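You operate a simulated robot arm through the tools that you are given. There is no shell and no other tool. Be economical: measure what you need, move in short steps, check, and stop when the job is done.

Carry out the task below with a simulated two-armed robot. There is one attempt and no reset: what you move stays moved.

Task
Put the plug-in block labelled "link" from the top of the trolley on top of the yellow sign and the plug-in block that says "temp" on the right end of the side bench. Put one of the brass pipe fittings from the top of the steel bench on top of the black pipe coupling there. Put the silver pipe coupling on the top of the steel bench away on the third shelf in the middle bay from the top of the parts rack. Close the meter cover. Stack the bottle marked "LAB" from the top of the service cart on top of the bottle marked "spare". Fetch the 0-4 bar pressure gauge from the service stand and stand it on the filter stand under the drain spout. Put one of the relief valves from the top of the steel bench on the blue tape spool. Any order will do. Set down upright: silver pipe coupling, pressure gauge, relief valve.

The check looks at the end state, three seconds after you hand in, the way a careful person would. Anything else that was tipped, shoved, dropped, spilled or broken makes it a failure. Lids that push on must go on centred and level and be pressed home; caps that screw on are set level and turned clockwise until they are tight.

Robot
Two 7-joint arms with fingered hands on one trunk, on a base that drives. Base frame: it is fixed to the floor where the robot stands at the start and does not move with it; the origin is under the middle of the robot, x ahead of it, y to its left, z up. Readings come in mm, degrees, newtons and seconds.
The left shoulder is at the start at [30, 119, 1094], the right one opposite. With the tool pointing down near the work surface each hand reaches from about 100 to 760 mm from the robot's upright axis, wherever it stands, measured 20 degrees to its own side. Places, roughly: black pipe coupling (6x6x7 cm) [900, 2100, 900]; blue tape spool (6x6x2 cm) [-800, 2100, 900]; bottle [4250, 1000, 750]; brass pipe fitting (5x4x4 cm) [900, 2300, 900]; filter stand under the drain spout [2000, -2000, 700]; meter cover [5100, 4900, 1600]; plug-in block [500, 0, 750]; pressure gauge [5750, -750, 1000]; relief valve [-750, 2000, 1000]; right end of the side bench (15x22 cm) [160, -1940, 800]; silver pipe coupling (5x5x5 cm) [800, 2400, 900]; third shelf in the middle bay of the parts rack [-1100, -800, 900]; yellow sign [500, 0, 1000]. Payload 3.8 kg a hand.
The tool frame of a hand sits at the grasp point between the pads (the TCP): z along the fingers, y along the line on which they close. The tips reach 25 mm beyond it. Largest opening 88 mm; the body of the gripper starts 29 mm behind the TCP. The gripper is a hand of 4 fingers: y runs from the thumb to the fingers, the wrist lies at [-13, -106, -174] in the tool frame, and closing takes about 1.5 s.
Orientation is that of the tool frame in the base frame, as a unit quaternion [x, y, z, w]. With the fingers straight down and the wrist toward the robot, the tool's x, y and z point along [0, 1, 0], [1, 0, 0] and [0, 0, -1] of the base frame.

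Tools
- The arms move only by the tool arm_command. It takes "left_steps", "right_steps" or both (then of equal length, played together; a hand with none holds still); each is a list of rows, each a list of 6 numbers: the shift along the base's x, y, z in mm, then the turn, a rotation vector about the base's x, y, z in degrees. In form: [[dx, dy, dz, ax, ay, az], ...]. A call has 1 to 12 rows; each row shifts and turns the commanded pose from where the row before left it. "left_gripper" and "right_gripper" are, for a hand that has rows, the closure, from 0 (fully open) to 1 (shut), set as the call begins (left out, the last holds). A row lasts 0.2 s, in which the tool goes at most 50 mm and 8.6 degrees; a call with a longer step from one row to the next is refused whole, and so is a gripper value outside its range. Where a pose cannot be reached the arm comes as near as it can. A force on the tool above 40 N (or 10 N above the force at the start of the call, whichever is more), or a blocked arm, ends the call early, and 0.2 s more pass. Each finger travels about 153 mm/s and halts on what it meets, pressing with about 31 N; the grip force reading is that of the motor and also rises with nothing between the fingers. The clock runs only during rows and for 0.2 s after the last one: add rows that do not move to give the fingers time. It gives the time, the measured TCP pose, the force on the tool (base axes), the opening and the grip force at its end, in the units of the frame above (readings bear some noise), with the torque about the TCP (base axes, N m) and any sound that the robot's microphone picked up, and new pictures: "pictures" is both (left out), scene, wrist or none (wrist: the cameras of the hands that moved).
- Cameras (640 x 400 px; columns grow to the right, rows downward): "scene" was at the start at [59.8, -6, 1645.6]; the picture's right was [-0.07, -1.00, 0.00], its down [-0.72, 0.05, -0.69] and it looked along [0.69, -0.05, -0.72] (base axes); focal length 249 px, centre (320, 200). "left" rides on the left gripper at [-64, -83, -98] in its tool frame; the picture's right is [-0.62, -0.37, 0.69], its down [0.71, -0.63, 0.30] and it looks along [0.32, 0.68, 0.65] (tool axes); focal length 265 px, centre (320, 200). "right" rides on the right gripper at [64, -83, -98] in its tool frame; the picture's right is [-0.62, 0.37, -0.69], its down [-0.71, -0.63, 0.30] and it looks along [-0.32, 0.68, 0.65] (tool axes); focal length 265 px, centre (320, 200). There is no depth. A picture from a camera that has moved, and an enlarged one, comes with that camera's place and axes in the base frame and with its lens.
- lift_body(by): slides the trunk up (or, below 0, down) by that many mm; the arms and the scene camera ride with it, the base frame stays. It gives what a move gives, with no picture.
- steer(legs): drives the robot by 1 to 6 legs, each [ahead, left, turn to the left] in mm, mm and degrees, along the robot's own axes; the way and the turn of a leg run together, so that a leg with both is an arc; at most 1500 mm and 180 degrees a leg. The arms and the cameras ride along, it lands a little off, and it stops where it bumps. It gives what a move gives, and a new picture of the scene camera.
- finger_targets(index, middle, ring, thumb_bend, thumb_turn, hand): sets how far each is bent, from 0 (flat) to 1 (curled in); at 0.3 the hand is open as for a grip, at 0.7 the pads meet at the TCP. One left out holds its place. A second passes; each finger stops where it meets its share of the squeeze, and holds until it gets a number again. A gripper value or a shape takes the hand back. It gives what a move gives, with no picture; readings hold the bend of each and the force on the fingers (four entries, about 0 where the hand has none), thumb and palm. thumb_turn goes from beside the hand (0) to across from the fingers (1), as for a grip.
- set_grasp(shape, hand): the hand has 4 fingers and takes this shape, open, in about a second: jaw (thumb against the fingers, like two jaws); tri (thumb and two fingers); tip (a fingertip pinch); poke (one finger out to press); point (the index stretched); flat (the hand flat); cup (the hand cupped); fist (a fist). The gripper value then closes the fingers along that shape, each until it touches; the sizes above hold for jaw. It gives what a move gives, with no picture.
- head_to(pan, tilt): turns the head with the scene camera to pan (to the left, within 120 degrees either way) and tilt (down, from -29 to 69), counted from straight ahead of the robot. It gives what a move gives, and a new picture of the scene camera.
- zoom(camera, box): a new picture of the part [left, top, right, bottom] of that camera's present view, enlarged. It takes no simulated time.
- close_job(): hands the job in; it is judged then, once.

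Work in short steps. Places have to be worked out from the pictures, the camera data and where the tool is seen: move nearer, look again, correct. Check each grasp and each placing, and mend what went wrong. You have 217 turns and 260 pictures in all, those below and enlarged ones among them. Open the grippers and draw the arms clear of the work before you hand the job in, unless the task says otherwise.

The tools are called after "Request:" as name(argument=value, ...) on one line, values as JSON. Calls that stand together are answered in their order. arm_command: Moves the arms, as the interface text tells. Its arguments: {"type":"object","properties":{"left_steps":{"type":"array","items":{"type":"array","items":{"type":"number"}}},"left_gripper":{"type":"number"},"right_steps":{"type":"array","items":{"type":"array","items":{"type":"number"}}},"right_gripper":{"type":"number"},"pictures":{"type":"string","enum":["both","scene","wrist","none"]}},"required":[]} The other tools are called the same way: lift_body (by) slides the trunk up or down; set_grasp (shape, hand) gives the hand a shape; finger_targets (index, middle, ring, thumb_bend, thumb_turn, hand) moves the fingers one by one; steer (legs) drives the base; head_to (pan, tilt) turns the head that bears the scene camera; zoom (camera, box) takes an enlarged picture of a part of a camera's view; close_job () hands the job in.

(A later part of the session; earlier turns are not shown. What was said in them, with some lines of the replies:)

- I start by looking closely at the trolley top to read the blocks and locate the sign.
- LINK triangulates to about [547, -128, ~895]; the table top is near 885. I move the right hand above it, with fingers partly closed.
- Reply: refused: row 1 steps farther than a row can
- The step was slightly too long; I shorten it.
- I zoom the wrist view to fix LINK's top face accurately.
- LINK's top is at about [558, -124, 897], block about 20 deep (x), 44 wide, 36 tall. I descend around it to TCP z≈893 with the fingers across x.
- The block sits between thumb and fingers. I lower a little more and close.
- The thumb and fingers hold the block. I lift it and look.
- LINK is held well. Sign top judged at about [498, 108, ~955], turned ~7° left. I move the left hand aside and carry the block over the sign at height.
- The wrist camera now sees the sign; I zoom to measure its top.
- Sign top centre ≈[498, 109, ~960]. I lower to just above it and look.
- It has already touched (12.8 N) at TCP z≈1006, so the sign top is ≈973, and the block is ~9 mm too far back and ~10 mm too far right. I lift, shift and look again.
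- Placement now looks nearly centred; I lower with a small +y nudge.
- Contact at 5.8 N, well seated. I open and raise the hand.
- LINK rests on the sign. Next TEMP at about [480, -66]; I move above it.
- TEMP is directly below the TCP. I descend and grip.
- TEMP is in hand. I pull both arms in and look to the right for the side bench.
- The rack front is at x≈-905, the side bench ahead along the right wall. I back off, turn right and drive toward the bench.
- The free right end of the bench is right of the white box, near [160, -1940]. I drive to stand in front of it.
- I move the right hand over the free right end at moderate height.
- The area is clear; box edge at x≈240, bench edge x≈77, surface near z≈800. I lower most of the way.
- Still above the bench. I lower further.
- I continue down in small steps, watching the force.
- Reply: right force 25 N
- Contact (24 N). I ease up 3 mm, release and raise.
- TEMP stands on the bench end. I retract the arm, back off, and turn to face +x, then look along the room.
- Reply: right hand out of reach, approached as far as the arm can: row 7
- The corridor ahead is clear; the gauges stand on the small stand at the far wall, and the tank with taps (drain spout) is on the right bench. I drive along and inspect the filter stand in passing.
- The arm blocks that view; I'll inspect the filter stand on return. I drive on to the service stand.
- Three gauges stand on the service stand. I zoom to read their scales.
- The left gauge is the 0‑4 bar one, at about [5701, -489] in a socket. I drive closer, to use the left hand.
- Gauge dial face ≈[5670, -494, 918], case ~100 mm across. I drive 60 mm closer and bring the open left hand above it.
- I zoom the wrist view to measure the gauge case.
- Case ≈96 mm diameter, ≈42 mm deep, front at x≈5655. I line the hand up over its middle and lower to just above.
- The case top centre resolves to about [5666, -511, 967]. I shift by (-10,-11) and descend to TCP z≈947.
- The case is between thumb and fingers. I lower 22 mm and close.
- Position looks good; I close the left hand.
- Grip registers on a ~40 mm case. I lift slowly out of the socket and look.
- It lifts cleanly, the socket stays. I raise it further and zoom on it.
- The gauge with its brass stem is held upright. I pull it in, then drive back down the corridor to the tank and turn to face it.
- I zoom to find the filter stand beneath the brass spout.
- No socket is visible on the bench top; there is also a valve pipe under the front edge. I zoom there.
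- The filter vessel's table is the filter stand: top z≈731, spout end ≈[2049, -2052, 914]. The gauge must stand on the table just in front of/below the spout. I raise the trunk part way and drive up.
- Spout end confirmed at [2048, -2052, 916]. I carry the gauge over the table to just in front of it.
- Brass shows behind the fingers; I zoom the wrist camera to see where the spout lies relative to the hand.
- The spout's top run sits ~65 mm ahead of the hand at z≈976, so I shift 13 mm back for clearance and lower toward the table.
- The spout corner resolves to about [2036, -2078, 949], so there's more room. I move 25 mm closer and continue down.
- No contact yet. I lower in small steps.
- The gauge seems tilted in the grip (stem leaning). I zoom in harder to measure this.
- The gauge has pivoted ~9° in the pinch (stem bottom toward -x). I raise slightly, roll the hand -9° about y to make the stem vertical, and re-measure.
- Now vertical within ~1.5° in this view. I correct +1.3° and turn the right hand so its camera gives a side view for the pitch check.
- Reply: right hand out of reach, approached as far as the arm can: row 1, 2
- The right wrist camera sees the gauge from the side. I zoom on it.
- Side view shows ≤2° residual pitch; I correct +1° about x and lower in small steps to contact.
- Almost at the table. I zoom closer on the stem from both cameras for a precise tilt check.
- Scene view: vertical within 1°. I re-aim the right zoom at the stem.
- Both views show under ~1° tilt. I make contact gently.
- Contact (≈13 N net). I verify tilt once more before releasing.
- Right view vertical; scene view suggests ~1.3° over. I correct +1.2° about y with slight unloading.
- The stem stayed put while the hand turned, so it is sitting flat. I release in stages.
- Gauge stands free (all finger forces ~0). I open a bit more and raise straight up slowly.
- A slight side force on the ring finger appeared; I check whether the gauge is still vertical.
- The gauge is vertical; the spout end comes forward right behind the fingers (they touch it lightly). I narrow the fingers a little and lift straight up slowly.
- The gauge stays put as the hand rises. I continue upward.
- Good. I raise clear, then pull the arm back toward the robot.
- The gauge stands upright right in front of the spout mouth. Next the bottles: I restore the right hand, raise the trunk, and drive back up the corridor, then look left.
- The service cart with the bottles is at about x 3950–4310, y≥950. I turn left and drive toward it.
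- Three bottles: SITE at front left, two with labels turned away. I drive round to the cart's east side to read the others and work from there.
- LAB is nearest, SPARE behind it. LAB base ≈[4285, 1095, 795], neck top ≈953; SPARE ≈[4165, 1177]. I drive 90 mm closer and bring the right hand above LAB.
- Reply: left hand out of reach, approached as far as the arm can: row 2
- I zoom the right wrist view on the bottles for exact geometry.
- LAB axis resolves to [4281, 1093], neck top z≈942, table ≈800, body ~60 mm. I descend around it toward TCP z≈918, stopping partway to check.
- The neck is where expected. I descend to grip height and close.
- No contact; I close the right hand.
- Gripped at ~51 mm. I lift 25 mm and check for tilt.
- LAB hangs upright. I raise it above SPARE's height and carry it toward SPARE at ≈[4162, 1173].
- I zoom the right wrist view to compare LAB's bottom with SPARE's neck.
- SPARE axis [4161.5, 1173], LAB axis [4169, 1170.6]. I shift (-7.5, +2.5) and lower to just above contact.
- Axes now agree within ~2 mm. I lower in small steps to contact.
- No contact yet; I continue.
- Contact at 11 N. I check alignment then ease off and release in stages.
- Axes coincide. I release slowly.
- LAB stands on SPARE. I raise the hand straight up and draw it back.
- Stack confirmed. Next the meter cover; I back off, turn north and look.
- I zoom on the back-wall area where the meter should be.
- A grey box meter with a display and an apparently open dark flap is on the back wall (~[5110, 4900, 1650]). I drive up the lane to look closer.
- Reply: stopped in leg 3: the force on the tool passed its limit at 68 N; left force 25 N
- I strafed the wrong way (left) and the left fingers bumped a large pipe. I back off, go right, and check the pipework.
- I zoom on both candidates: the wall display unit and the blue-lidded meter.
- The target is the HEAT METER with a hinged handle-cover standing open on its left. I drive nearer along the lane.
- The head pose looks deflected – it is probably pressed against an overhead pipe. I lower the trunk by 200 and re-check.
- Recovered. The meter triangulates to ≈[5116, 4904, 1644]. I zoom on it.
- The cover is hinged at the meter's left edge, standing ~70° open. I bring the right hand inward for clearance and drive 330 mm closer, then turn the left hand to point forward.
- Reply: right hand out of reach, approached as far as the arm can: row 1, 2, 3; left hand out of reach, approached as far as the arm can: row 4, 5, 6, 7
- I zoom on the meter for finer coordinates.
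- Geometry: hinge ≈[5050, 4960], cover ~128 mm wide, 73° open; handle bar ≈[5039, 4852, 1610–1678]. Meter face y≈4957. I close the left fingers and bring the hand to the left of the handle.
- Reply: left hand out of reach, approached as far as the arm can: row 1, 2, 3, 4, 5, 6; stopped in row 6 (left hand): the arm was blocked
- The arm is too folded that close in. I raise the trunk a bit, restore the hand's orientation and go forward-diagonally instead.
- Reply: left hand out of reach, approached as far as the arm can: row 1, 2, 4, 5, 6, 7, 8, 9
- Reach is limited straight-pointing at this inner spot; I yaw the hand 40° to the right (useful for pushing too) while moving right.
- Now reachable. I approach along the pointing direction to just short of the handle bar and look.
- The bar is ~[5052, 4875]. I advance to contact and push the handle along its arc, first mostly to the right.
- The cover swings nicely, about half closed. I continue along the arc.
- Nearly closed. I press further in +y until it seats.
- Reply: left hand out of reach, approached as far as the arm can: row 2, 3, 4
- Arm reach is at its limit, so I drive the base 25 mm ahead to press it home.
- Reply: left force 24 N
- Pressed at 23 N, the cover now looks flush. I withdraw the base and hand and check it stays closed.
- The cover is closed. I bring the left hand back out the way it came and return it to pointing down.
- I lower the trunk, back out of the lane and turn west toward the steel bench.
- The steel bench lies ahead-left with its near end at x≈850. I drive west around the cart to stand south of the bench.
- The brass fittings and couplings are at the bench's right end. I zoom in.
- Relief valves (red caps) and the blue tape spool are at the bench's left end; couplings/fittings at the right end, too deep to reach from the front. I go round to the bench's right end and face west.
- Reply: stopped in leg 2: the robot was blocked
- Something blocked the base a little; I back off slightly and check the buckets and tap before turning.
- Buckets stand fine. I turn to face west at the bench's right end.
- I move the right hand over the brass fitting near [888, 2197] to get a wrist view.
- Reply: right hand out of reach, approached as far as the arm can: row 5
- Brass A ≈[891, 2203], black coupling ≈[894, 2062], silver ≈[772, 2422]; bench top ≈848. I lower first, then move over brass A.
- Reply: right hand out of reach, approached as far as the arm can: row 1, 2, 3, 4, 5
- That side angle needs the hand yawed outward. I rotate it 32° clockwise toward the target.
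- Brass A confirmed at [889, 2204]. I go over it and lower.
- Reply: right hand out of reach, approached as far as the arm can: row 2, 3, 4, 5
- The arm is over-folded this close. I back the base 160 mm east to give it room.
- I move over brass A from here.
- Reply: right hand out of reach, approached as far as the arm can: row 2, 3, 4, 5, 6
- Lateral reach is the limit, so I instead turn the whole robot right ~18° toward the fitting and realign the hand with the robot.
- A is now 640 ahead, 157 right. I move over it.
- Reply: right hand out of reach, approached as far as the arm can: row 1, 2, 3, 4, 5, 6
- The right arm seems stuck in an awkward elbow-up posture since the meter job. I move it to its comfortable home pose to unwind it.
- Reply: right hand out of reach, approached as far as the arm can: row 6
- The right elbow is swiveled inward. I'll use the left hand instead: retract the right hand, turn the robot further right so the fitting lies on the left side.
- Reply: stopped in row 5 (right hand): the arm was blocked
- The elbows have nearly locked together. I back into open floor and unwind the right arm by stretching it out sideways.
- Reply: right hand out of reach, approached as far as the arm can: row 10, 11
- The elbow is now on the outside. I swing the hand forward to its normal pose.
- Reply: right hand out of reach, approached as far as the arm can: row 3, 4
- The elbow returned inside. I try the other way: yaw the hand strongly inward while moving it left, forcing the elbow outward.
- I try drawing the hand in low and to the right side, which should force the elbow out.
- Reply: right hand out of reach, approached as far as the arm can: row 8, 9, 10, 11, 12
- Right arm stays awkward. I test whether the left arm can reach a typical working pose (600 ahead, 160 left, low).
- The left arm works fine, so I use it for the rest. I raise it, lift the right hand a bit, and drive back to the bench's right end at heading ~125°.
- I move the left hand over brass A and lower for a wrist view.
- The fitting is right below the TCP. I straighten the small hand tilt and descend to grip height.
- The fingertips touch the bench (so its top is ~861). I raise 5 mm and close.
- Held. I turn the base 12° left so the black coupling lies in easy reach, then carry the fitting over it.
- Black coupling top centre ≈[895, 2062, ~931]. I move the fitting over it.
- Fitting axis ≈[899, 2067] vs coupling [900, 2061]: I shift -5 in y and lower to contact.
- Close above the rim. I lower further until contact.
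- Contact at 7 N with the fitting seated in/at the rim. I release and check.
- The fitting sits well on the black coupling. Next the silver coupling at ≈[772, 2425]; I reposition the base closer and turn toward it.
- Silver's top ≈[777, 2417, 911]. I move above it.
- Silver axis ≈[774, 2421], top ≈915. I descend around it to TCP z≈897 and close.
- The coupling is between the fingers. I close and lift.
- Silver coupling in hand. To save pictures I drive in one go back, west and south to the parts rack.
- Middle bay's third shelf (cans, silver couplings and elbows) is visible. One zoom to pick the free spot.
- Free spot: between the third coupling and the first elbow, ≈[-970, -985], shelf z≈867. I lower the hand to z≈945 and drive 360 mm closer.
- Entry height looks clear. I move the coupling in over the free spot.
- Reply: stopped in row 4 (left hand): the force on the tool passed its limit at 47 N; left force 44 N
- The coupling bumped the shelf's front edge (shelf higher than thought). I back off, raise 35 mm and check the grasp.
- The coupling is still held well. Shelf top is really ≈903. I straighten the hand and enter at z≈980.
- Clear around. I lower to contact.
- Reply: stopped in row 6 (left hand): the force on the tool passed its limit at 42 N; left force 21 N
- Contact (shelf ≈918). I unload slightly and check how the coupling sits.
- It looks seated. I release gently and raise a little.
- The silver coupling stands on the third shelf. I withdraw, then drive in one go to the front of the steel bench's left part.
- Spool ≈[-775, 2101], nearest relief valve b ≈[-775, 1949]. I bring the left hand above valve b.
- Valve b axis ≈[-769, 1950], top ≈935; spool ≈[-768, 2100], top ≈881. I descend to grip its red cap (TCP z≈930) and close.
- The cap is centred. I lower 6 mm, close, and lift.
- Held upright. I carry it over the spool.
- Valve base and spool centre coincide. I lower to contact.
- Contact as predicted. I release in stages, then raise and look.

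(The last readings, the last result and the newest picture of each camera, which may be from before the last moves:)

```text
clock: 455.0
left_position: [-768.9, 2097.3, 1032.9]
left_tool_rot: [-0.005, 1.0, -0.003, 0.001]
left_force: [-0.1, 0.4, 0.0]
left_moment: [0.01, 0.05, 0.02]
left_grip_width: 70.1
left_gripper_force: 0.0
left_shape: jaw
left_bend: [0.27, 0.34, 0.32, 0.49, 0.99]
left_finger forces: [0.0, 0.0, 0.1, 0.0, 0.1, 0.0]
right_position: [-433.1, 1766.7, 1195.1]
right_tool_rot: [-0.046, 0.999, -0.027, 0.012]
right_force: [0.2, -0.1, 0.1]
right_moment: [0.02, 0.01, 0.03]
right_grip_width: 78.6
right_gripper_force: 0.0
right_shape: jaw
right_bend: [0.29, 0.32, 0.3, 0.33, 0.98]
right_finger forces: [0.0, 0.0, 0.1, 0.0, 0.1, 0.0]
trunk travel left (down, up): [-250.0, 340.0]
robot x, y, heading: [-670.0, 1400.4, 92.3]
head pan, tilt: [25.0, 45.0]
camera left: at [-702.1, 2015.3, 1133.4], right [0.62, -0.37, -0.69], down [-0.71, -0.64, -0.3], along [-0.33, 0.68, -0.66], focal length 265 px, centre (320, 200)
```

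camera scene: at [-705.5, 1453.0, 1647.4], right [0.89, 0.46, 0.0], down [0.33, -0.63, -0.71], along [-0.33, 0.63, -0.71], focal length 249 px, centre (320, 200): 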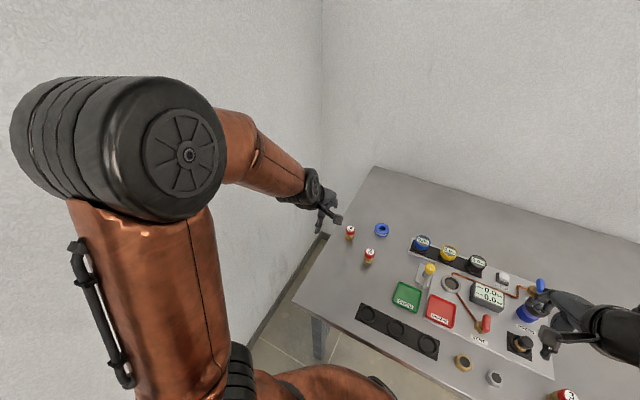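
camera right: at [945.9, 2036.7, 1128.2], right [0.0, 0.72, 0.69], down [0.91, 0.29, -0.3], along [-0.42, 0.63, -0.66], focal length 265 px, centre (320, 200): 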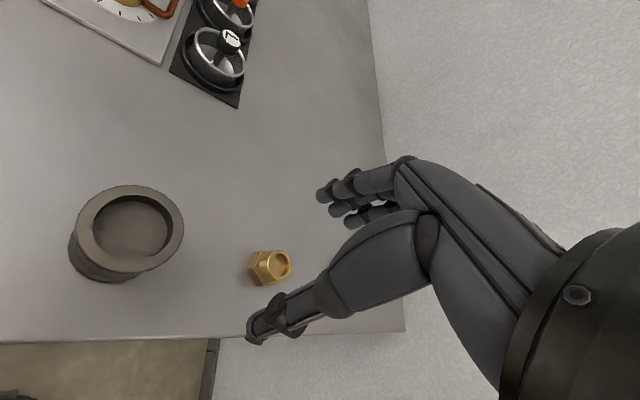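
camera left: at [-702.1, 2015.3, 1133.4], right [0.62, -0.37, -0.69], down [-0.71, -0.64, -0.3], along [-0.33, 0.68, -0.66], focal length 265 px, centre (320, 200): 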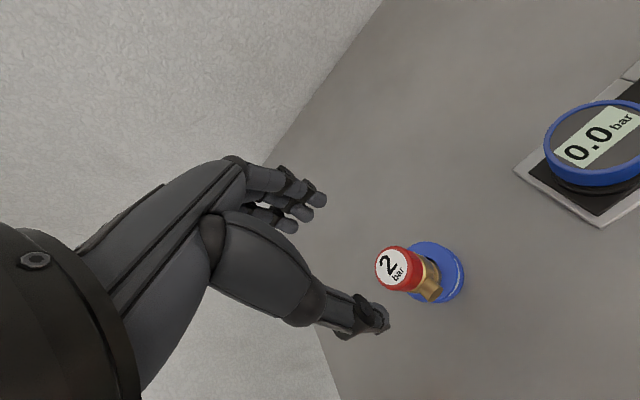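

The relief valve stands upright on the spool. I draw the arm clear with grippers open.

Request:
arm_command(left_steps=[[0, 0, 45, 0, 0, 0], [0, 0, 45, 0, 0, 0], [0, -30, 30, 0, 0, 0], [0, -45, 0, 0, 0, 0], [-10, -45, 0, 0, 0, 0], [-15, -45, 0, 0, 0, 0], [-15, -45, 0, 0, 0, 0], [-15, -45, 0, 0, 0, 0], [0, 0, 0, 0, 0, 0]], right_steps=[[0, 0, 0, 0, 0, 0], [0, 0, 0, 0, 0, 0], [0, 0, 0, 0, 0, 0], [0, 0, 0, 0, 0, 0], [0, 0, 0, 0, 0, 0], [0, 0, 0, 0, 0, 0], [0, 0, 0, 0, 0, 0], [0, 0, 0, 0, 0, 0], [0, 0, 0, 0, 0, 0]], left_gripper=0, right_gripper=0, pictures="none")

Request:
steer(legs=[[-350, 0, 0]])

```text
clock: 457.0
left_position: [-823.2, 1842.9, 1154.1]
left_tool_rot: [-0.004, 1.0, -0.003, 0.001]
left_force: [0.0, 0.0, -1.5]
left_moment: [0.01, 0.0, 0.01]
left_grip_width: 87.9
left_gripper_force: 0.1
left_shape: jaw
left_bend: [0.3, 0.3, 0.3, 0.3, 0.98]
left_finger forces: [0.0, 0.0, 0.1, 0.0, 0.1, 0.0]
right_position: [-434.1, 1767.3, 1195.6]
right_tool_rot: [-0.046, 0.998, -0.027, 0.012]
right_force: [0.4, -0.4, 1.5]
right_moment: [0.0, 0.01, 0.03]
right_grip_width: 87.6
right_gripper_force: 0.1
right_shape: jaw
right_bend: [0.3, 0.3, 0.3, 0.3, 0.98]
right_finger forces: [0.0, 0.0, 0.0, 0.0, 0.1, 0.0]
trunk travel left (down, up): [-250.0, 340.0]
robot x, y, heading: [-669.0, 1401.3, 92.3]
head pan, tilt: [25.0, 45.0]
```

```text
clock: 459.2
left_position: [-810.0, 1498.2, 1153.4]
left_tool_rot: [-0.006, 1.0, -0.003, 0.001]
left_force: [0.3, -0.7, -0.7]
left_moment: [0.0, 0.01, 0.01]
left_grip_width: 88.0
left_gripper_force: 0.0
left_shape: jaw
left_bend: [0.3, 0.3, 0.3, 0.3, 0.98]
left_finger forces: [0.0, 0.0, 0.1, 0.0, 0.1, 0.0]
right_position: [-419.2, 1421.7, 1195.9]
right_tool_rot: [-0.045, 0.999, -0.027, 0.012]
right_force: [-0.5, 0.3, -0.4]
right_moment: [0.0, -0.02, 0.02]
right_grip_width: 87.6
right_gripper_force: 0.1
right_shape: jaw
right_bend: [0.3, 0.3, 0.3, 0.3, 0.98]
right_finger forces: [0.1, 0.0, 0.1, 0.0, 0.0, 0.0]
trunk travel left (down, up): [-250.0, 340.0]
robot x, y, heading: [-655.7, 1055.6, 92.5]
head pan, tilt: [25.0, 45.0]
camera scene: at [-690.1, 1106.4, 1647.4], right [0.89, 0.46, 0.0], down [0.33, -0.63, -0.71], along [-0.33, 0.63, -0.71], focal length 249 px, centre (320, 200)
```

scene: 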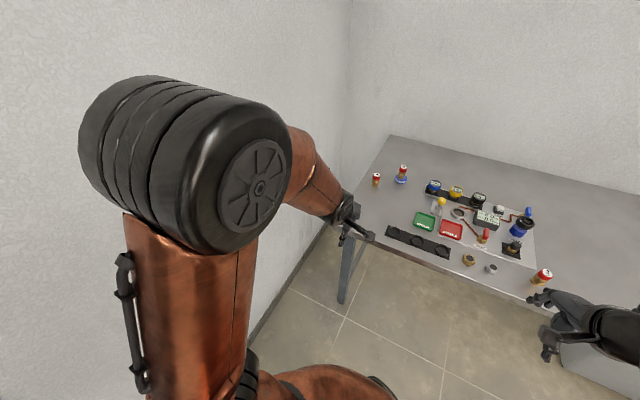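

All placed. With turns to spare I drive to check that the gauge is still standing.

Request:
steer(legs=[[0, 0, -92.5], [450, 0, 0], [0, -1500, 0], [0, -600, 0], [1450, 0, 0], [0, 0, -78]])

Request:
zoom(camera="scene", box=[220, 100, 420, 225])

```text
clock: 486.0
left_position: [1431.6, -1487.1, 1153.8]
left_tool_rot: [0.997, 0.08, -0.001, -0.003]
left_force: [0.1, -0.1, 0.0]
left_moment: [-0.01, 0.02, -0.01]
left_grip_width: 87.6
left_gripper_force: 0.1
left_shape: jaw
left_bend: [0.3, 0.3, 0.3, 0.3, 0.98]
left_finger forces: [0.0, 0.0, 0.0, 0.0, 0.0, 0.0]
right_position: [1034.5, -1470.3, 1194.0]
right_tool_rot: [0.992, 0.12, -0.014, -0.026]
right_force: [0.4, 0.0, -0.7]
right_moment: [-0.01, 0.03, 0.01]
right_grip_width: 87.6
right_gripper_force: 0.2
right_shape: jaw
right_bend: [0.3, 0.3, 0.3, 0.3, 0.98]
right_finger forces: [0.0, 0.0, 0.0, 0.0, 0.1, 0.0]
trunk travel left (down, up): [-250.0, 340.0]
robot x, y, heading: [1209.4, -1073.4, -78.7]
head pan, tilt: [25.0, 45.0]
camera scene: at [1254.4, -1119.5, 1647.4], right [-0.81, -0.59, 0.0], down [-0.42, 0.57, -0.71], along [0.42, -0.57, -0.71], focal length 249 px, centre (320, 200)
```

scene: 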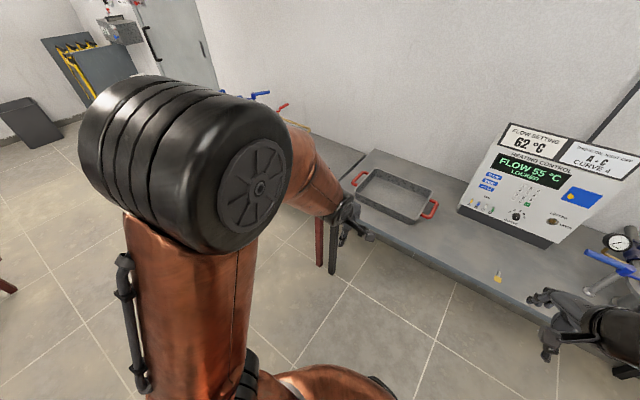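

```text
3.20 times, centred on (320, 162) of scene
camera zoom: at [1254.4, -1119.5, 1647.4], right [-0.81, -0.59, 0.0], down [-0.42, 0.57, -0.71], along [0.42, -0.57, -0.71], focal length 798 px, centre (320, 320)
```

zoom: 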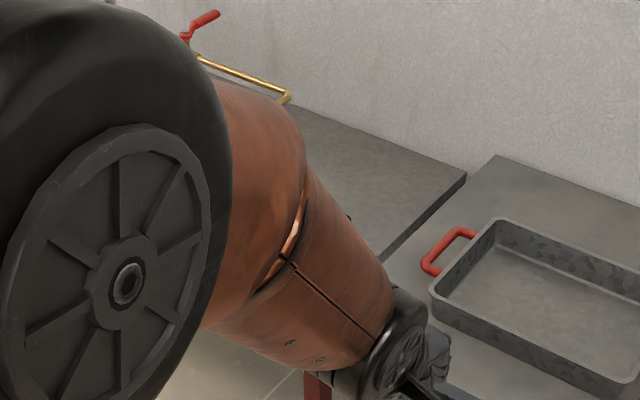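

The arm hides the spot; I strafe toward it to look past the arm.

Request:
steer(legs=[[0, 900, 0], [0, 0, 20]])

Request:
head_to(pan=-10, tilt=35)

```text
clock: 491.8
left_position: [2441.3, -1217.4, 1153.9]
left_tool_rot: [0.969, 0.249, -0.002, -0.002]
left_force: [0.3, -0.3, 0.3]
left_moment: [0.01, -0.02, -0.01]
left_grip_width: 87.8
left_gripper_force: 0.0
left_shape: jaw
left_bend: [0.3, 0.3, 0.3, 0.3, 0.98]
left_finger forces: [0.0, 0.1, 0.1, 0.0, 0.0, 0.0]
right_position: [2061.8, -1335.1, 1194.9]
right_tool_rot: [0.957, 0.288, -0.018, -0.024]
right_force: [0.2, 0.5, -0.2]
right_moment: [0.0, 0.02, 0.03]
right_grip_width: 87.6
right_gripper_force: 0.1
right_shape: jaw
right_bend: [0.3, 0.3, 0.3, 0.3, 0.98]
right_finger forces: [0.0, 0.0, 0.1, 0.0, 0.0, 0.1]
trunk travel left (down, up): [-250.0, 340.0]
robot x, y, heading: [2093.5, -900.1, -59.4]
head pan, tilt: [25.0, 45.0]
camera scene: at [2150.2, -930.2, 1647.4], right [-0.56, -0.83, 0.0], down [-0.58, 0.4, -0.71], along [0.58, -0.4, -0.71], focal length 249 px, centre (320, 200)
```

scene: 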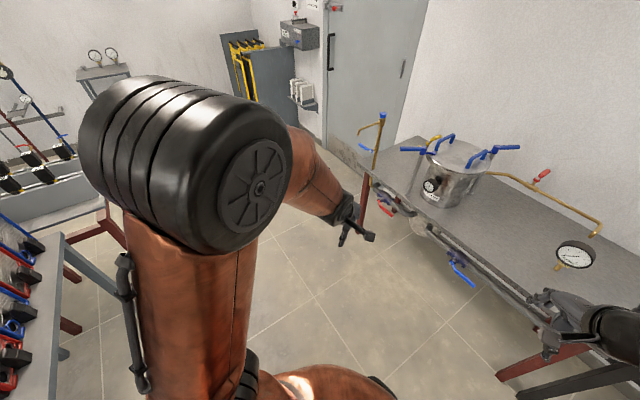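

```text
clock: 492.8
left_position: [2441.7, -1217.4, 1152.8]
left_tool_rot: [0.969, 0.249, -0.002, -0.002]
left_force: [0.8, -0.4, -0.1]
left_moment: [-0.01, 0.03, 0.0]
left_grip_width: 87.8
left_gripper_force: 0.1
left_shape: jaw
left_bend: [0.3, 0.3, 0.3, 0.3, 0.98]
left_finger forces: [0.0, 0.0, 0.1, 0.1, 0.0, 0.0]
right_position: [2060.8, -1333.7, 1195.1]
right_tool_rot: [0.957, 0.287, -0.018, -0.022]
right_force: [0.9, -0.4, -0.3]
right_moment: [0.0, -0.01, -0.01]
right_grip_width: 87.4
right_gripper_force: 0.0
right_shape: jaw
right_bend: [0.3, 0.3, 0.3, 0.3, 0.98]
right_finger forces: [0.0, 0.0, 0.0, 0.0, 0.1, 0.0]
trunk travel left (down, up): [-250.0, 340.0]
robot x, y, heading: [2091.5, -900.5, -58.9]
head pan, tilt: [-10.0, 35.0]
camera scene: at [2114.1, -966.9, 1662.2], right [-0.93, -0.36, 0.0], down [-0.2, 0.54, -0.82], along [0.29, -0.77, -0.57], focal length 249 px, centre (320, 200)
```

scene: 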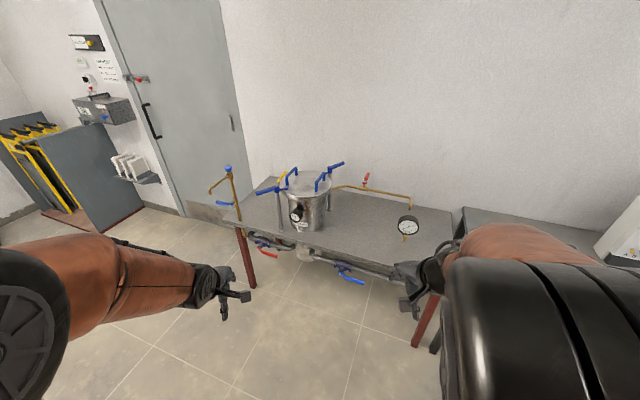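

The gauge still stands upright on the filter stand right by the spout mouth. Arms are clear and grippers open, so I hand in.

Request:
close_job()

```text
The job is handed in.
```

I finished all eight items and handed the job in; the only thing I could not settle is how exactly the pressure gauge sits under the spout.

- **LINK block:** on top of the yellow sign.
- **TEMP block:** on the right end of the side bench.
- **Brass fitting:** level on top of the black pipe coupling.
- **Silver coupling:** upright on the third shelf of the middle bay.
- **Meter cover:** pushed shut on the heat meter and stayed closed when I let go.
- **Bottles:** LAB is stacked on SPARE.
- **Pressure gauge:** the 0-4 bar gauge stands upright on the filter stand, right at the mouth of the drain spout and slightly in front of it. The spout left no room for the hand directly underneath. It was still standing when I drove back to check.
- **Relief valve:** upright on the blue tape spool.

There were four bumps along the way:
- The left hand hit a large fixed pipe.
- The head touched an overhead pipe.
- The silver coupling knocked the edge of its shelf on the way in.
- The base stopped against something near the two buckets, probably the grey one. Both buckets were upright afterwards.

I saw no damage and nothing moved out of place from any of these.
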